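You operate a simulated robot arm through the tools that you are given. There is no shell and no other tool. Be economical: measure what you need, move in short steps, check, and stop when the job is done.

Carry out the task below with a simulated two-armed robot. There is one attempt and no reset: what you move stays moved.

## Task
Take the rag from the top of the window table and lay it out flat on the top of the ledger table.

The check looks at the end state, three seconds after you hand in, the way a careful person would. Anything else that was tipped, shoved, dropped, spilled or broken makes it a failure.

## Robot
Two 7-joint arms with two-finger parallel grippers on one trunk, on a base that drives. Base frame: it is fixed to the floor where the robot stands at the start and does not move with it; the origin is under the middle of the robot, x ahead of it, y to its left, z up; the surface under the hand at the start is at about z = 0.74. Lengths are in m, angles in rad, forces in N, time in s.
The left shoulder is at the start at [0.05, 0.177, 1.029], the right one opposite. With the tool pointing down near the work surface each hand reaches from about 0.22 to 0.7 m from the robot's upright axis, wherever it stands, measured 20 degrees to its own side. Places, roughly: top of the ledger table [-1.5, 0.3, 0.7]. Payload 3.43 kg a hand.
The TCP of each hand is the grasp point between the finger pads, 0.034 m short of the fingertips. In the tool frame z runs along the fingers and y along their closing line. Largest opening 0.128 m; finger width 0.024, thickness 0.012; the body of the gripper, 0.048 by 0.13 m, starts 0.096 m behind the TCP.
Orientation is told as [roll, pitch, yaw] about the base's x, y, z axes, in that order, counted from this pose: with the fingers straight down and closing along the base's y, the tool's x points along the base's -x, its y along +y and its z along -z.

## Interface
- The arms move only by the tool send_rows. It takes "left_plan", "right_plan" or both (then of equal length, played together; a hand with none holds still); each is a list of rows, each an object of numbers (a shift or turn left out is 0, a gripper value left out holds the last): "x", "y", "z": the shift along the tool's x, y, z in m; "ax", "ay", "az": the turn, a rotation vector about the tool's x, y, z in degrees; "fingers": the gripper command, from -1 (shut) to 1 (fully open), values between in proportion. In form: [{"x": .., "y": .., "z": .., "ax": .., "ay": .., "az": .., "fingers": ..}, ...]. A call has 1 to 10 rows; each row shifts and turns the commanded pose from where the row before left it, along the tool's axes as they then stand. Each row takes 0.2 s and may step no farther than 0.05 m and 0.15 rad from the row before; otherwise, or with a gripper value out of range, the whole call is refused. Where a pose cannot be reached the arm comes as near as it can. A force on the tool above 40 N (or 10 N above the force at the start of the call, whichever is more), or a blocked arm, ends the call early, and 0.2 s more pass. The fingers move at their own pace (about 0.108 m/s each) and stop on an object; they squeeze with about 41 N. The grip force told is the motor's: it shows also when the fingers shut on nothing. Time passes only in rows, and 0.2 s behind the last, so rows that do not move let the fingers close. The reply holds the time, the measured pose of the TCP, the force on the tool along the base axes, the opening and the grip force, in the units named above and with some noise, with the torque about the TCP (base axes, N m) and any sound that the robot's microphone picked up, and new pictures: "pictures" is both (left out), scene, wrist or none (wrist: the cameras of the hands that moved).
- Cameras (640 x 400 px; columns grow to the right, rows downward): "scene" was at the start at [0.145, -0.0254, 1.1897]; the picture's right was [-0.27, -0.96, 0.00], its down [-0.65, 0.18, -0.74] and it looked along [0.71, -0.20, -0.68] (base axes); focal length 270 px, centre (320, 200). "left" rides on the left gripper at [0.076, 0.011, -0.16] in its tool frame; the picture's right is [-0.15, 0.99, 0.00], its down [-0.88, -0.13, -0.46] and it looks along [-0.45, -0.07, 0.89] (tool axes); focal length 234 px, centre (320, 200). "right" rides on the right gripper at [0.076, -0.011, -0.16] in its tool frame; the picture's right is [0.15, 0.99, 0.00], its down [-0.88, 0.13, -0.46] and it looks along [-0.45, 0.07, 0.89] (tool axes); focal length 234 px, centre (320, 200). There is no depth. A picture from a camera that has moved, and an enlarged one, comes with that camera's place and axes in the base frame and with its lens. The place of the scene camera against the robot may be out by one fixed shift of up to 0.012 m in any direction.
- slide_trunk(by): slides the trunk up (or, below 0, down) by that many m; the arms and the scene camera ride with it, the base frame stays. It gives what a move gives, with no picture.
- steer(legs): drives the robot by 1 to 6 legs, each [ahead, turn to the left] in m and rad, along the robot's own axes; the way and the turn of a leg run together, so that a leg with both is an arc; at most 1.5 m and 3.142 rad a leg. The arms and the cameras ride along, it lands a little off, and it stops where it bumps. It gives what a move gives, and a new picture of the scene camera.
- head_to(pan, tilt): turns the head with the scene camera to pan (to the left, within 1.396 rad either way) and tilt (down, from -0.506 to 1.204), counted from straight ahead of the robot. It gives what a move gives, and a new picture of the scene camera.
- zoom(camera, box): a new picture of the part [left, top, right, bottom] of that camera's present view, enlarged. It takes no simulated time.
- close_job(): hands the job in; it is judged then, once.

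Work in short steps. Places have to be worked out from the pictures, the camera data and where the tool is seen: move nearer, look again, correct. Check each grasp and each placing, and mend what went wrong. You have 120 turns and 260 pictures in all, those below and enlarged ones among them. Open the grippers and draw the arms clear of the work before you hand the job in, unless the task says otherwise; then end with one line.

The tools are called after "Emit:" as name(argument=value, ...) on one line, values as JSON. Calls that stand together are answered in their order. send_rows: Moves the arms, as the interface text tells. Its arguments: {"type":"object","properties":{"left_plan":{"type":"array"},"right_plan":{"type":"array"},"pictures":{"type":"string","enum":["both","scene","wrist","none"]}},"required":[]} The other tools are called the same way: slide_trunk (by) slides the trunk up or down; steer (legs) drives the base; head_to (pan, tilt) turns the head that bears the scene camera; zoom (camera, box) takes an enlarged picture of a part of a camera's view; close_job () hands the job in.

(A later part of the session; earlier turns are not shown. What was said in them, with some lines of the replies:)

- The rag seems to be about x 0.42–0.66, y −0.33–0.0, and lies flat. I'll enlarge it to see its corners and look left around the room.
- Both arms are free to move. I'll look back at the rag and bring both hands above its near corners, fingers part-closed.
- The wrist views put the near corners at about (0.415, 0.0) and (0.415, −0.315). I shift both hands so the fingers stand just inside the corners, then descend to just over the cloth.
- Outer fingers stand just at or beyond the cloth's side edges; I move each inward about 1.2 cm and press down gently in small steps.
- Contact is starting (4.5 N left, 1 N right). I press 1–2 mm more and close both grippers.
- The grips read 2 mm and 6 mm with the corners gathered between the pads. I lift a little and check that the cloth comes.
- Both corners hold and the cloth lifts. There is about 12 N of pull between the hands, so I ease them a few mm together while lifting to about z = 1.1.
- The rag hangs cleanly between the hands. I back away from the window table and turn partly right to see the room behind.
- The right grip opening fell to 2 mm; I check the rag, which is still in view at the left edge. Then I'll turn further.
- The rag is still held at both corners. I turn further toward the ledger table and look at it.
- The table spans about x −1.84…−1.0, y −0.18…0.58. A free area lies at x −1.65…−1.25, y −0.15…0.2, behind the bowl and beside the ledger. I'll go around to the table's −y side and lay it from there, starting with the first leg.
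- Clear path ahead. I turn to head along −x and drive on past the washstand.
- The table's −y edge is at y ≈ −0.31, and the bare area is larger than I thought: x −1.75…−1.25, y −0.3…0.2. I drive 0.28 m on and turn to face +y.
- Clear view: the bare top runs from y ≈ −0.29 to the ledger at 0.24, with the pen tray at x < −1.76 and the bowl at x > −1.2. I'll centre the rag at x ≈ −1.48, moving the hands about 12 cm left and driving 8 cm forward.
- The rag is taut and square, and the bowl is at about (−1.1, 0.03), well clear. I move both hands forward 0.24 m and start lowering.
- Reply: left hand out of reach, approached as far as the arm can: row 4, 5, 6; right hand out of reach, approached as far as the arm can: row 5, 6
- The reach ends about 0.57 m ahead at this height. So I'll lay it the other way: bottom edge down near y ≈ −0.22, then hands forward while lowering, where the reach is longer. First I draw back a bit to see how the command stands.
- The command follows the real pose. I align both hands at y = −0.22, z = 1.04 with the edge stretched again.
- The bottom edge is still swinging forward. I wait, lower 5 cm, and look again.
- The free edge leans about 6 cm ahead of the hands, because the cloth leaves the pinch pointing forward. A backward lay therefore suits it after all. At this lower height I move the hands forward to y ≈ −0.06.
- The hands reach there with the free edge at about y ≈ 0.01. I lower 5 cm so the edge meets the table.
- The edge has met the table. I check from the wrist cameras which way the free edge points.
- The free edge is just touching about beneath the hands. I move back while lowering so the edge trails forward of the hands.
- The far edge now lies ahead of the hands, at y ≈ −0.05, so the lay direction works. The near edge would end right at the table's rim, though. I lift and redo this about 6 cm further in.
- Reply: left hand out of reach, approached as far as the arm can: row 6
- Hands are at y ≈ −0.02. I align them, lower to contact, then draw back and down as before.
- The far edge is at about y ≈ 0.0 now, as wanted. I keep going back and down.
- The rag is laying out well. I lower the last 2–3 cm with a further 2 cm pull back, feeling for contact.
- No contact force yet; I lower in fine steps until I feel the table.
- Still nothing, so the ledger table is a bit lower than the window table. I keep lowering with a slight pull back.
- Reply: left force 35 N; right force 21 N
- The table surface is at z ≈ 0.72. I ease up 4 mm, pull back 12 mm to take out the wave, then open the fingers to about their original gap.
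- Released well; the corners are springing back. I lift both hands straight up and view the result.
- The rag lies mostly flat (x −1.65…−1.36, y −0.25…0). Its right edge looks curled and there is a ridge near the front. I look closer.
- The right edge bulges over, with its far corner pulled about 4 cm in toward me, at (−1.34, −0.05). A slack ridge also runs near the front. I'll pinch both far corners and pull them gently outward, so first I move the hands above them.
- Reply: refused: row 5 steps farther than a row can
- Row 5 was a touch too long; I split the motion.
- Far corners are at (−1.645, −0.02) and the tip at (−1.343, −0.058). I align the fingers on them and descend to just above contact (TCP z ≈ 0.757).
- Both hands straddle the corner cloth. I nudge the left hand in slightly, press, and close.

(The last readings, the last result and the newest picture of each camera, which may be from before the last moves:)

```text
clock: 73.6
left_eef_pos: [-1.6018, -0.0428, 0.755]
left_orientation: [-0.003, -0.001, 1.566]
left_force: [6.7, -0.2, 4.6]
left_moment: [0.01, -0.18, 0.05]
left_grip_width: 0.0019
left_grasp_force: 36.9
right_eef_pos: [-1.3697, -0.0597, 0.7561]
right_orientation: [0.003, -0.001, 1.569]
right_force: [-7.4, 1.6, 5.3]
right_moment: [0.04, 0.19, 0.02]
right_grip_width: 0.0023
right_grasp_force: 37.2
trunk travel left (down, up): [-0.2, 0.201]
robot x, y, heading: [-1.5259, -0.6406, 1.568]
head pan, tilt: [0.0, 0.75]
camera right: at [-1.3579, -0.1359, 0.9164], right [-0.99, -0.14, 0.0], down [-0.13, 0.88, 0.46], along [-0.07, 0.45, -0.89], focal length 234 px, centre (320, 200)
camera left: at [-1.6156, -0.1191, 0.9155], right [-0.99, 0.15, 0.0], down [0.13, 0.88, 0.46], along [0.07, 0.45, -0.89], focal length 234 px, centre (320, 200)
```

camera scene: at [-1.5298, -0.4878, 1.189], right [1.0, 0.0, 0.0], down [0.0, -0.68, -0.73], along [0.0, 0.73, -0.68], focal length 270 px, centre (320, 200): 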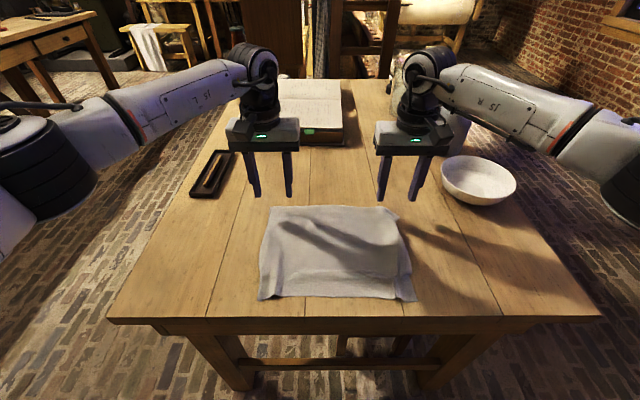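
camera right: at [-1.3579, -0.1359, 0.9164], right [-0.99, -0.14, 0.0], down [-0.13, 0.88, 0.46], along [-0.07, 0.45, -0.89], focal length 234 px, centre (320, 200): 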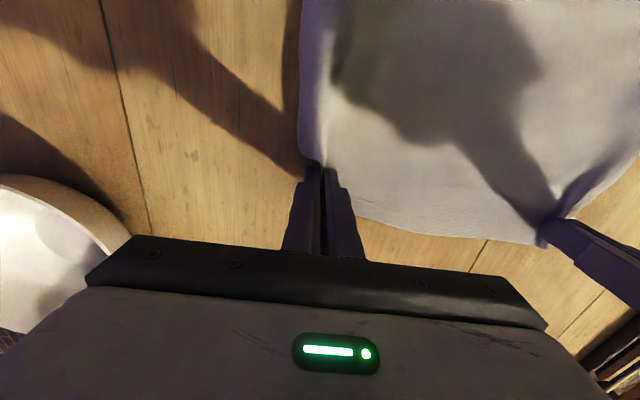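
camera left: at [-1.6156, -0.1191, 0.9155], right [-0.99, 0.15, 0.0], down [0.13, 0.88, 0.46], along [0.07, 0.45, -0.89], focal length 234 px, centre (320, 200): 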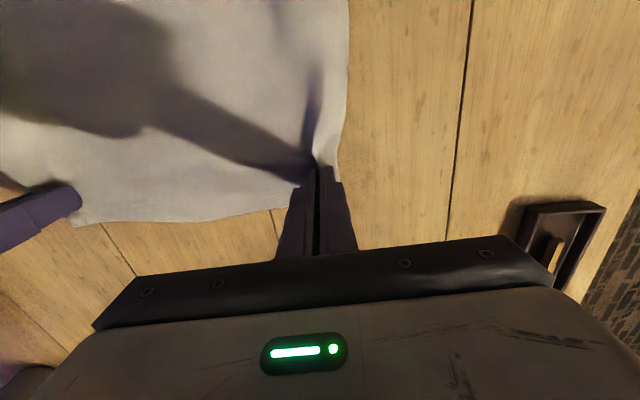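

Both corners are held, with light lateral tension. I lift a few cm to free the curl, then pull forward — right 4 cm, left 2 cm — and look.

Emit:
send_rows(left_plan=[{"z": -0.02}, {"z": -0.02}, {"x": -0.01}, {"x": -0.01, "y": 0.002}, {}, {}], right_plan=[{"z": -0.02}, {"z": -0.02}, {"x": -0.015}, {"x": -0.02, "y": -0.002}, {}, {}], pictures="scene")

Emit:
zoom(camera="scene", box=[230, 160, 470, 320])

```text
clock: 75.0
left_eef_pos: [-1.606, -0.022, 0.7945]
left_orientation: [-0.003, 0.002, 1.569]
left_force: [13.3, 0.2, -0.1]
left_moment: [-0.01, -0.46, 0.06]
left_grip_width: 0.0017
left_grasp_force: 37.0
right_eef_pos: [-1.368, -0.0245, 0.7958]
right_orientation: [0.003, 0.0, 1.568]
right_force: [-13.6, -0.7, -0.5]
right_moment: [-0.01, 0.45, 0.08]
right_grip_width: 0.0025
right_grasp_force: 36.9
trunk travel left (down, up): [-0.2, 0.201]
robot x, y, heading: [-1.5196, -0.6374, 1.565]
head pan, tilt: [0.0, 0.75]
camera scene: at [-1.5298, -0.4879, 1.189], right [1.0, 0.0, 0.0], down [0.0, -0.68, -0.73], along [0.0, 0.73, -0.68], focal length 270 px, centre (320, 200)
```

scene: 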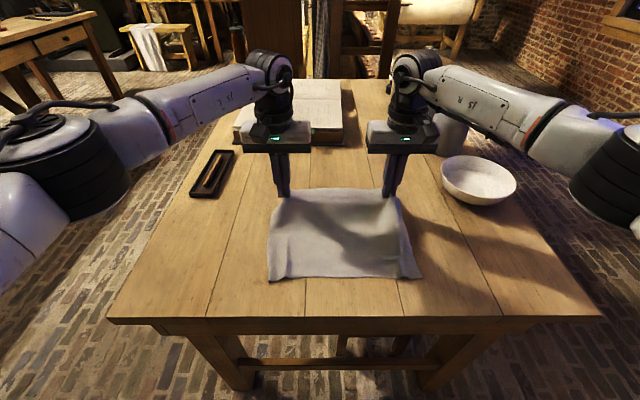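

```text
2.50 times, centred on (350, 240) of scene
camera zoom: at [-1.5298, -0.4879, 1.189], right [1.0, 0.0, 0.0], down [0.0, -0.68, -0.73], along [0.0, 0.73, -0.68], focal length 676 px, centre (245, 100)
```

zoom: 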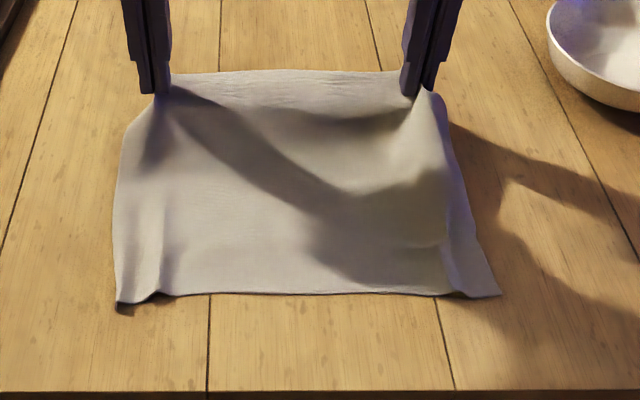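

The curl is undone and the front ridge is nearly gone. I lower with a bit more forward pull, ease the side tension, and release.

Emit:
send_rows(left_plan=[{"z": 0.012, "x": -0.008, "y": -0.002}, {"z": 0.012, "x": -0.005}, {"z": 0.01}, {"z": 0.002}, {}, {"fingers": -0.8}, {"fingers": -0.6}, {"fingers": -0.4}, {"fingers": -0.2}, {}], right_plan=[{"z": 0.012, "x": -0.008, "y": 0.002}, {"z": 0.012, "x": -0.005}, {"z": 0.01}, {"z": 0.003}, {}, {"fingers": -0.8}, {"fingers": -0.6}, {"fingers": -0.4}, {"fingers": -0.2}, {}], pictures="wrist")

```text
clock: 77.2
left_eef_pos: [-1.604, -0.0086, 0.7577]
left_orientation: [-0.002, 0.0, 1.568]
left_force: [-0.3, -0.5, -0.8]
left_moment: [0.0, 0.01, 0.02]
left_grip_width: 0.0511
left_grasp_force: 0.0
right_eef_pos: [-1.3686, -0.012, 0.7577]
right_orientation: [0.0, 0.0, 1.567]
right_force: [0.8, 0.5, -0.7]
right_moment: [0.01, -0.02, -0.01]
right_grip_width: 0.0513
right_grasp_force: 0.0
trunk travel left (down, up): [-0.2, 0.201]
robot x, y, heading: [-1.5279, -0.6396, 1.569]
head pan, tilt: [0.0, 0.75]
camera right: at [-1.3574, -0.0877, 0.9186], right [-0.99, -0.14, 0.0], down [-0.13, 0.88, 0.46], along [-0.06, 0.45, -0.89], focal length 234 px, centre (320, 200)
camera left: at [-1.615, -0.0852, 0.9189], right [-0.99, 0.15, 0.0], down [0.13, 0.88, 0.46], along [0.07, 0.45, -0.89], focal length 234 px, centre (320, 200)
```

right: 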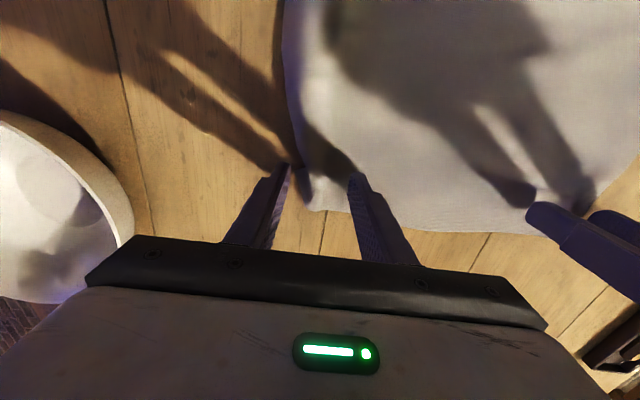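
left: 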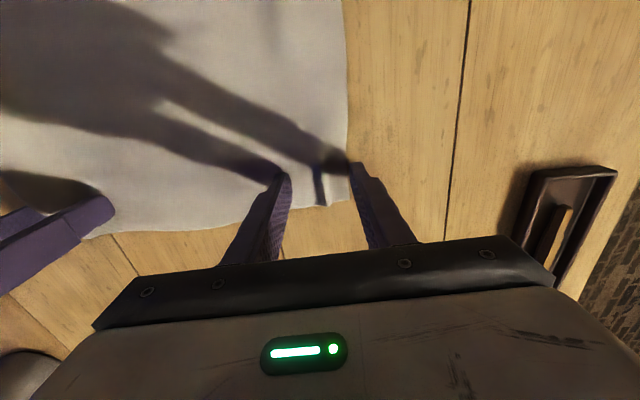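

Both are released. I lift straight up, draw back, and look.

Emit:
send_rows(left_plan=[{"z": -0.03}, {"z": -0.04}, {"z": -0.04}, {"z": -0.04}, {"z": -0.04}, {"y": 0.04, "x": 0.02}, {"y": 0.04, "x": 0.02}, {"x": 0.04}, {"x": 0.04}, {}], right_plan=[{"z": -0.03}, {"z": -0.04}, {"z": -0.04}, {"z": -0.04}, {"z": -0.04}, {"y": -0.04, "x": 0.02}, {"y": -0.04, "x": 0.02}, {"x": 0.04}, {"x": 0.04}, {}], pictures="both")

Emit:
zoom(camera="scene", box=[230, 160, 470, 320])

```text
clock: 79.4
left_eef_pos: [-1.6915, -0.1423, 0.9462]
left_orientation: [-0.003, 0.0, 1.572]
left_force: [0.2, 0.3, 0.5]
left_moment: [0.01, 0.02, 0.01]
left_grip_width: 0.0512
left_grasp_force: 0.0
left hand out of reach, approached as far as the arm can: row 5
right_eef_pos: [-1.2884, -0.1315, 0.9481]
right_orientation: [-0.002, -0.001, 1.568]
right_force: [-0.9, -0.3, 0.1]
right_moment: [0.01, -0.02, 0.03]
right_grip_width: 0.0512
right_grasp_force: 0.2
trunk travel left (down, up): [-0.2, 0.201]
robot x, y, heading: [-1.5253, -0.6381, 1.568]
head pan, tilt: [0.0, 0.75]
camera scene: at [-1.5299, -0.4879, 1.1889], right [1.0, 0.0, 0.0], down [0.0, -0.68, -0.73], along [0.0, 0.73, -0.68], focal length 270 px, centre (320, 200)
camera right: at [-1.2774, -0.2079, 1.1083], right [-0.99, -0.14, 0.0], down [-0.13, 0.88, 0.46], along [-0.06, 0.45, -0.89], focal length 234 px, centre (320, 200)
camera left: at [-1.7034, -0.2179, 1.1061], right [-0.99, 0.15, 0.0], down [0.13, 0.88, 0.46], along [0.07, 0.45, -0.89], focal length 234 px, centre (320, 200)
```

scene: 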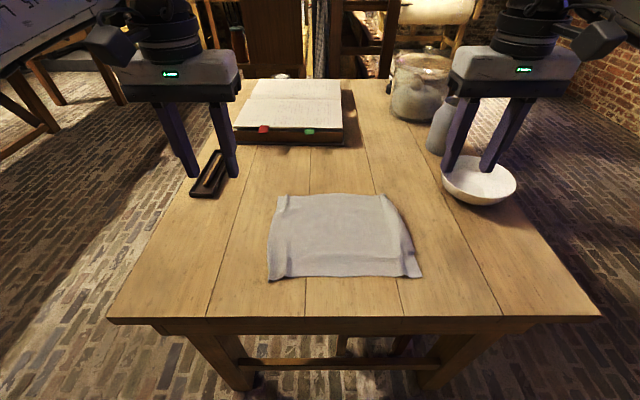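
right: 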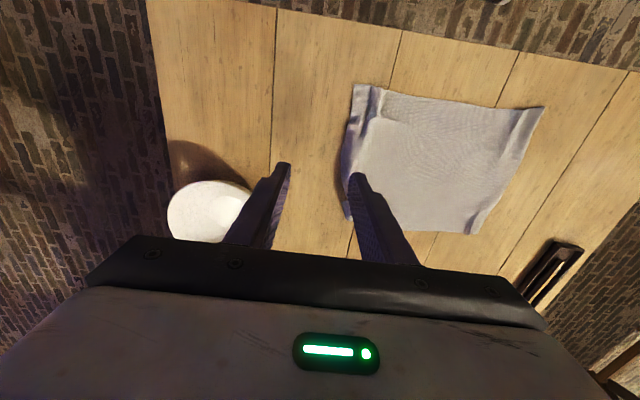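
left: 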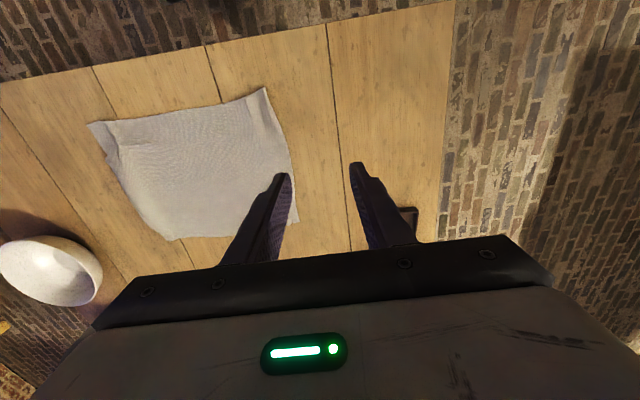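

```text
2.50 times, centred on (350, 240) of scene
camera zoom: at [-1.5299, -0.4879, 1.1889], right [1.0, 0.0, 0.0], down [0.0, -0.68, -0.73], along [0.0, 0.73, -0.68], focal length 676 px, centre (245, 100)
```

zoom: 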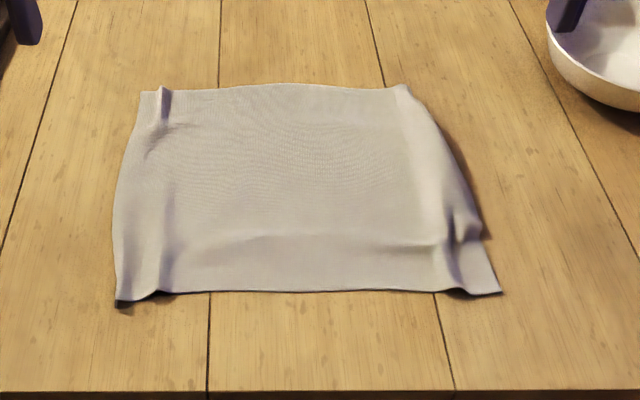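

Much better; what remains are small pinch ridges and a slightly bulging right side. I'll smooth it by stroking outward with closed fingertips, both hands at once, starting near the far edge.

Emit:
send_rows(left_plan=[{"y": -0.04, "fingers": -1}, {"y": -0.04}, {"y": -0.0415}, {"z": 0.04, "x": -0.025}, {"z": 0.04, "x": -0.025}, {"z": 0.03, "x": -0.03}, {"x": -0.03, "z": 0.02}, {"x": -0.03, "z": 0.02}, {"z": 0.03}, {}], right_plan=[{"y": 0.04, "fingers": -1}, {"y": 0.04}, {"y": 0.0415}, {"z": 0.04, "x": -0.025}, {"z": 0.04, "x": -0.025}, {"z": 0.03, "x": -0.03}, {"x": -0.025, "z": 0.02}, {"x": -0.025, "z": 0.02}, {"z": 0.032}, {}], pictures="wrist")

```text
clock: 81.6
left_eef_pos: [-1.5642, -0.0127, 0.775]
left_orientation: [-0.001, 0.0, 1.568]
left_force: [0.7, -0.6, 0.3]
left_moment: [0.01, -0.02, 0.04]
left_grip_width: 0.0
left_grasp_force: 32.9
left hand out of reach, approached as far as the arm can: row 8
right_eef_pos: [-1.4118, -0.0025, 0.7665]
right_orientation: [0.001, 0.0, 1.568]
right_force: [0.0, 1.0, -0.4]
right_moment: [0.01, 0.01, -0.04]
right_grip_width: 0.0
right_grasp_force: 33.0
trunk travel left (down, up): [-0.2, 0.201]
robot x, y, heading: [-1.5227, -0.6407, 1.566]
head pan, tilt: [0.0, 0.75]
camera right: at [-1.4001, -0.0784, 0.9277], right [-0.99, -0.14, 0.0], down [-0.13, 0.88, 0.46], along [-0.07, 0.45, -0.89], focal length 234 px, centre (320, 200)
camera left: at [-1.5767, -0.0891, 0.9344], right [-0.99, 0.15, 0.0], down [0.13, 0.88, 0.46], along [0.07, 0.45, -0.89], focal length 234 px, centre (320, 200)
```

right: 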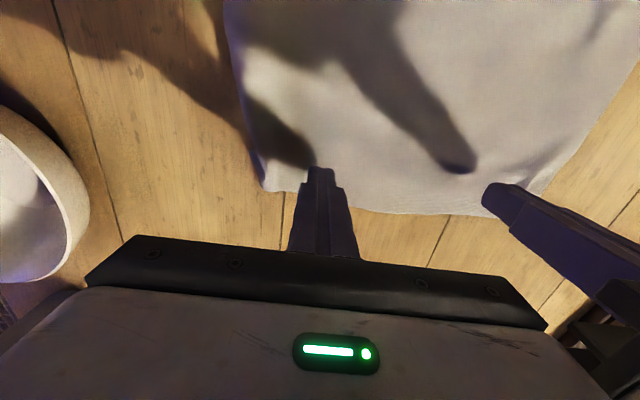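
left: 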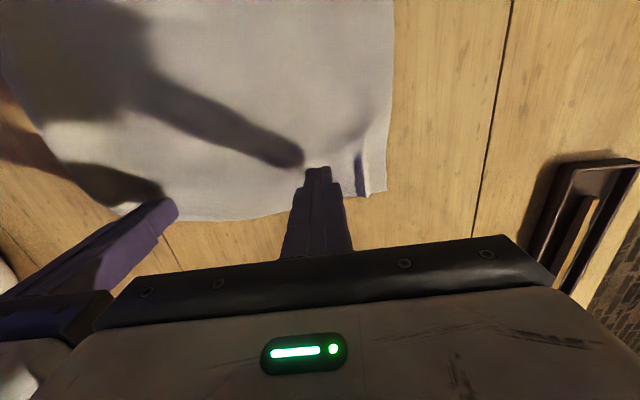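

I set the tips a bit inside the far edge, press lightly, and stroke 5 cm outward with each hand.

Emit:
send_rows(left_plan=[{"x": 0.012, "z": 0.015}, {"z": 0.006}, {"z": 0.0015}, {"y": 0.01}, {"y": 0.012}, {"y": 0.012}, {"y": 0.012}, {"y": 0.01}, {"z": -0.03}, {}], right_plan=[{"x": 0.016, "z": 0.007}, {"z": 0.005}, {"z": 0.0015}, {"y": -0.01}, {"y": -0.012}, {"y": -0.012}, {"y": -0.012}, {"y": -0.01}, {"z": -0.03}, {}], pictures="wrist")

```text
clock: 83.8
left_eef_pos: [-1.6253, -0.0228, 0.7783]
left_orientation: [0.003, 0.002, 1.569]
left_force: [0.3, 0.0, 0.1]
left_moment: [-0.01, -0.01, 0.04]
left_grip_width: 0.0001
left_grasp_force: 33.2
right_eef_pos: [-1.354, -0.0185, 0.7812]
right_orientation: [-0.002, 0.001, 1.568]
right_force: [-0.2, 0.2, -0.6]
right_moment: [0.02, -0.03, -0.01]
right_grip_width: 0.0
right_grasp_force: 32.9
trunk travel left (down, up): [-0.2, 0.201]
robot x, y, heading: [-1.5252, -0.6381, 1.567]
head pan, tilt: [0.0, 0.75]
camera right: at [-1.3427, -0.0939, 0.943], right [-0.99, -0.14, 0.0], down [-0.13, 0.88, 0.45], along [-0.06, 0.45, -0.89], focal length 234 px, centre (320, 200)
camera left: at [-1.6364, -0.0987, 0.9391], right [-0.99, 0.15, 0.0], down [0.13, 0.88, 0.45], along [0.07, 0.45, -0.89], focal length 234 px, centre (320, 200)
```

right: 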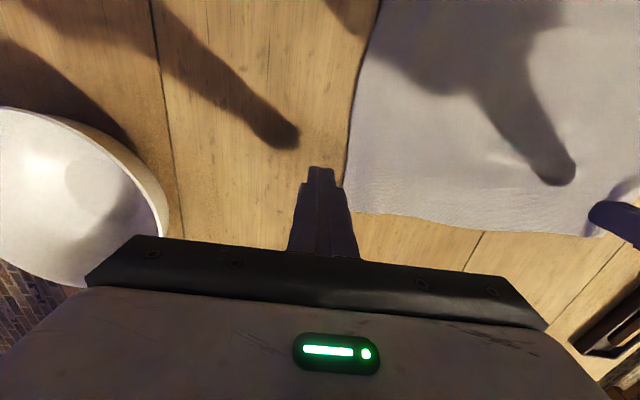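
left: 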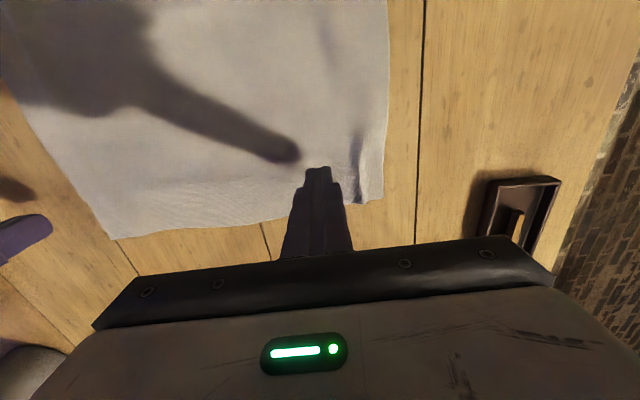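

The far-right corner is flat now, while a small ridge is left near the far-left corner (x ≈ −1.66). The right hand holds the cloth down while the left strokes over that ridge.

Emit:
send_rows(left_plan=[{"y": 0.012}, {"y": 0.0}, {"z": 0.018}, {"z": 0.0075}, {"y": 0.01}, {"y": 0.01}, {"y": 0.01}, {"y": 0.01}, {"z": -0.03}, {}], right_plan=[{"y": 0.03}, {"y": 0.015}, {"z": 0.02}, {"z": 0.0085}, {"y": -0.003}, {"y": -0.004}, {"y": -0.004}, {"y": -0.004}, {"z": -0.03}, {}], pictures="none")

Emit:
send_rows(left_plan=[{"z": -0.04}, {"z": -0.04}, {"z": -0.04, "x": 0.02}, {"x": 0.04}, {"x": 0.04}, {}], right_plan=[{"z": -0.04}, {"z": -0.04}, {"z": -0.04, "x": 0.02}, {"x": 0.04}, {"x": 0.04, "y": -0.02}, {"y": -0.04}], pictures="scene")

Emit:
zoom(camera="scene", box=[230, 160, 470, 320])

```text
clock: 86.0
left_eef_pos: [-1.6755, -0.0226, 0.7853]
left_orientation: [-0.001, 0.001, 1.57]
left_force: [-0.6, 0.3, -1.0]
left_moment: [0.04, 0.02, 0.0]
left_grip_width: 0.0001
left_grasp_force: 33.1
right_eef_pos: [-1.3843, -0.0184, 0.7839]
right_orientation: [-0.003, 0.001, 1.567]
right_force: [0.8, -0.3, -0.2]
right_moment: [0.0, 0.01, 0.01]
right_grip_width: 0.0002
right_grasp_force: 32.8
trunk travel left (down, up): [-0.2, 0.201]
robot x, y, heading: [-1.5261, -0.6398, 1.565]
head pan, tilt: [0.0, 0.75]
```

```text
clock: 87.4
left_eef_pos: [-1.6743, -0.1225, 0.9041]
left_orientation: [-0.003, -0.001, 1.571]
left_force: [0.1, -0.2, 0.1]
left_moment: [-0.05, 0.0, -0.03]
left_grip_width: 0.0001
left_grasp_force: 32.5
right_eef_pos: [-1.3232, -0.1174, 0.9035]
right_orientation: [0.001, 0.0, 1.568]
right_force: [1.4, 0.5, 0.4]
right_moment: [0.0, -0.04, 0.0]
right_grip_width: 0.0
right_grasp_force: 32.9
trunk travel left (down, up): [-0.2, 0.201]
robot x, y, heading: [-1.5214, -0.6373, 1.56]
head pan, tilt: [0.0, 0.75]
camera scene: at [-1.5295, -0.4879, 1.189], right [1.0, 0.0, 0.0], down [0.0, -0.68, -0.73], along [0.0, 0.73, -0.68], focal length 270 px, centre (320, 200)
```

scene: 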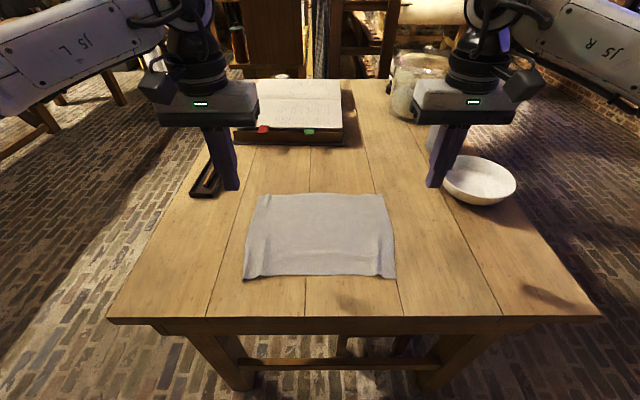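

```text
2.50 times, centred on (350, 240) of scene
camera zoom: at [-1.5295, -0.4879, 1.189], right [1.0, 0.0, 0.0], down [0.0, -0.68, -0.73], along [0.0, 0.73, -0.68], focal length 676 px, centre (245, 100)
```

zoom: 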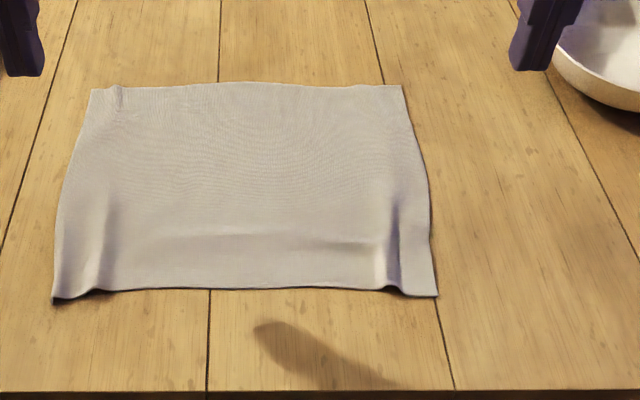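

Now at full width at the far edge. Two small pinch ridges remain near the front; one matching outward stroke there should settle them.

Emit:
send_rows(left_plan=[{"x": 0.03, "y": -0.025}, {"x": 0.032, "y": -0.025}, {"y": -0.024}, {"z": 0.04}, {"z": 0.04}, {"z": 0.04}, {"z": 0.02}, {}], right_plan=[{"x": 0.033, "y": 0.034}, {"x": 0.033, "y": 0.034}, {"y": 0.034}, {"z": 0.04}, {"z": 0.04}, {"z": 0.04}, {"z": 0.02}, {}], pictures="none")

Emit:
send_rows(left_plan=[{"z": 0.007}, {"z": 0.003}, {"y": 0.01}, {"y": 0.01}, {"y": 0.01}, {"y": 0.01}, {"y": 0.01}, {"z": -0.03}, {}], right_plan=[{"z": 0.007}, {"z": 0.003}, {"y": -0.01}, {"y": -0.01}, {"y": -0.01}, {"y": -0.01}, {"y": -0.01}, {"z": -0.03}, {}], pictures="none")

Emit:
send_rows(left_plan=[{"z": -0.04}, {"z": -0.04}, {"z": -0.04}, {"z": -0.04}, {"y": 0.04, "fingers": 0.5}, {"y": 0.04}], right_plan=[{"z": -0.04}, {"z": -0.04}, {"z": -0.04}, {"z": -0.04}, {"y": -0.04, "fingers": 0.5}, {"y": -0.04}], pictures="scene")

Emit:
zoom(camera="scene", box=[230, 160, 470, 320])

```text
clock: 89.2
left_eef_pos: [-1.602, -0.1836, 0.7658]
left_orientation: [-0.002, -0.001, 1.569]
left_force: [0.3, -0.3, 0.0]
left_moment: [-0.01, 0.02, 0.01]
left_grip_width: 0.0001
left_grasp_force: 33.4
right_eef_pos: [-1.4262, -0.1835, 0.7633]
right_orientation: [-0.001, -0.001, 1.568]
right_force: [-0.2, 0.2, -0.4]
right_moment: [-0.03, -0.02, 0.01]
right_grip_width: 0.0001
right_grasp_force: 32.6
trunk travel left (down, up): [-0.2, 0.201]
robot x, y, heading: [-1.5266, -0.6372, 1.57]
head pan, tilt: [0.0, 0.75]
```

```text
clock: 91.2
left_eef_pos: [-1.6503, -0.186, 0.7855]
left_orientation: [-0.003, 0.0, 1.568]
left_force: [-0.1, 0.0, -0.2]
left_moment: [0.0, -0.01, 0.0]
left_grip_width: 0.0
left_grasp_force: 33.4
right_eef_pos: [-1.3758, -0.1847, 0.7846]
right_orientation: [-0.001, 0.001, 1.567]
right_force: [0.2, 0.4, 0.4]
right_moment: [-0.01, 0.01, 0.0]
right_grip_width: 0.0001
right_grasp_force: 33.4
trunk travel left (down, up): [-0.2, 0.201]
robot x, y, heading: [-1.5268, -0.6366, 1.566]
head pan, tilt: [0.0, 0.75]
```

```text
clock: 92.6
left_eef_pos: [-1.7299, -0.1846, 0.9472]
left_orientation: [-0.001, 0.001, 1.568]
left_force: [0.0, -0.4, 0.4]
left_moment: [0.04, -0.01, -0.02]
left_grip_width: 0.096
left_grasp_force: 0.1
right_eef_pos: [-1.2975, -0.1831, 0.9454]
right_orientation: [0.001, 0.0, 1.569]
right_force: [0.4, 0.9, -0.6]
right_moment: [0.01, 0.01, 0.0]
right_grip_width: 0.096
right_grasp_force: 0.0
trunk travel left (down, up): [-0.2, 0.201]
robot x, y, heading: [-1.5257, -0.6409, 1.568]
head pan, tilt: [0.0, 0.75]
camera scene: at [-1.5298, -0.488, 1.189], right [1.0, 0.0, 0.0], down [0.0, -0.68, -0.73], along [0.0, 0.73, -0.68], focal length 270 px, centre (320, 200)
```

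scene: 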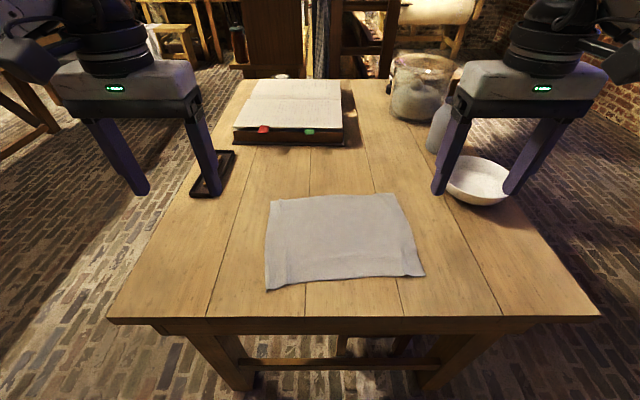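

```text
2.50 times, centred on (350, 240) of scene
camera zoom: at [-1.5298, -0.488, 1.189], right [1.0, 0.0, 0.0], down [0.0, -0.68, -0.73], along [0.0, 0.73, -0.68], focal length 676 px, centre (245, 100)
```

zoom: 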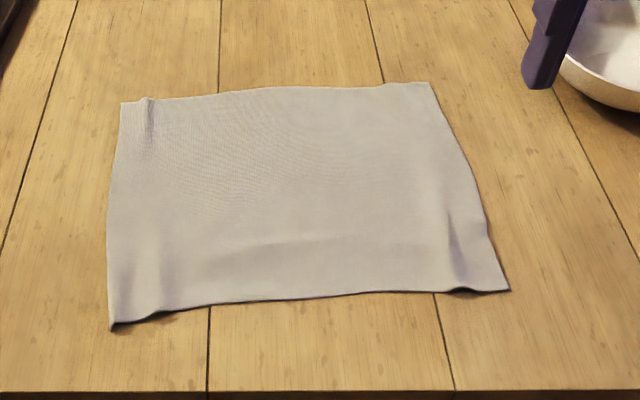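

The rag now lies flat and full size on the ledger table, with everything else in place. I open the grippers fully, raise the arms, and back away.

Emit:
send_rows(left_plan=[{"z": -0.04, "fingers": 1}, {"z": -0.04}, {"x": 0.03}, {}], right_plan=[{"z": -0.04, "fingers": 1}, {"z": -0.04}, {"x": 0.03}, {}], pictures="none")

Emit:
steer(legs=[[-0.22, 0]])

```text
clock: 93.6
left_eef_pos: [-1.7296, -0.2154, 1.0253]
left_orientation: [-0.002, 0.0, 1.568]
left_force: [-0.1, -0.9, -0.7]
left_moment: [-0.01, 0.01, 0.02]
left_grip_width: 0.1282
left_grasp_force: 0.0
right_eef_pos: [-1.2961, -0.212, 1.0234]
right_orientation: [-0.001, 0.0, 1.568]
right_force: [-0.5, 0.4, 0.3]
right_moment: [0.01, 0.0, 0.01]
right_grip_width: 0.1281
right_grasp_force: 0.1
trunk travel left (down, up): [-0.2, 0.201]
robot x, y, heading: [-1.5239, -0.6369, 1.569]
head pan, tilt: [0.0, 0.75]
```

```text
clock: 95.3
left_eef_pos: [-1.7318, -0.4366, 1.0266]
left_orientation: [-0.001, 0.0, 1.575]
left_force: [0.0, -0.2, 0.9]
left_moment: [0.04, 0.02, 0.0]
left_grip_width: 0.128
left_grasp_force: 0.0
right_eef_pos: [-1.2978, -0.4314, 1.0251]
right_orientation: [-0.001, 0.0, 1.573]
right_force: [0.3, -0.5, 0.5]
right_moment: [-0.02, 0.04, 0.02]
right_grip_width: 0.1276
right_grasp_force: 0.1
trunk travel left (down, up): [-0.2, 0.201]
robot x, y, heading: [-1.5279, -0.8604, 1.57]
head pan, tilt: [0.0, 0.75]
camera scene: at [-1.5308, -0.7091, 1.189], right [1.0, 0.0, 0.0], down [0.0, -0.68, -0.73], along [0.0, 0.73, -0.68], focal length 270 px, centre (320, 200)
```

scene: 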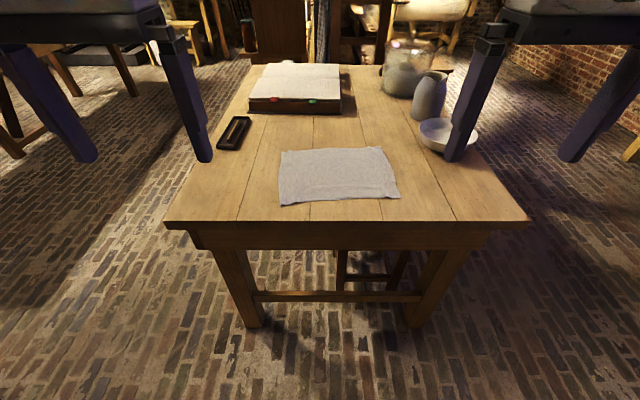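

All is clear: the rag lies flat on the ledger table and nothing else has moved. I hand in.

Emit:
close_job()

```text
The job is handed in.
```

The rag is off the window table and laid out flat on the ledger table. A couple of very slight creases remain where it was gripped. I saw nothing else moved, and the arms are open and drawn clear.
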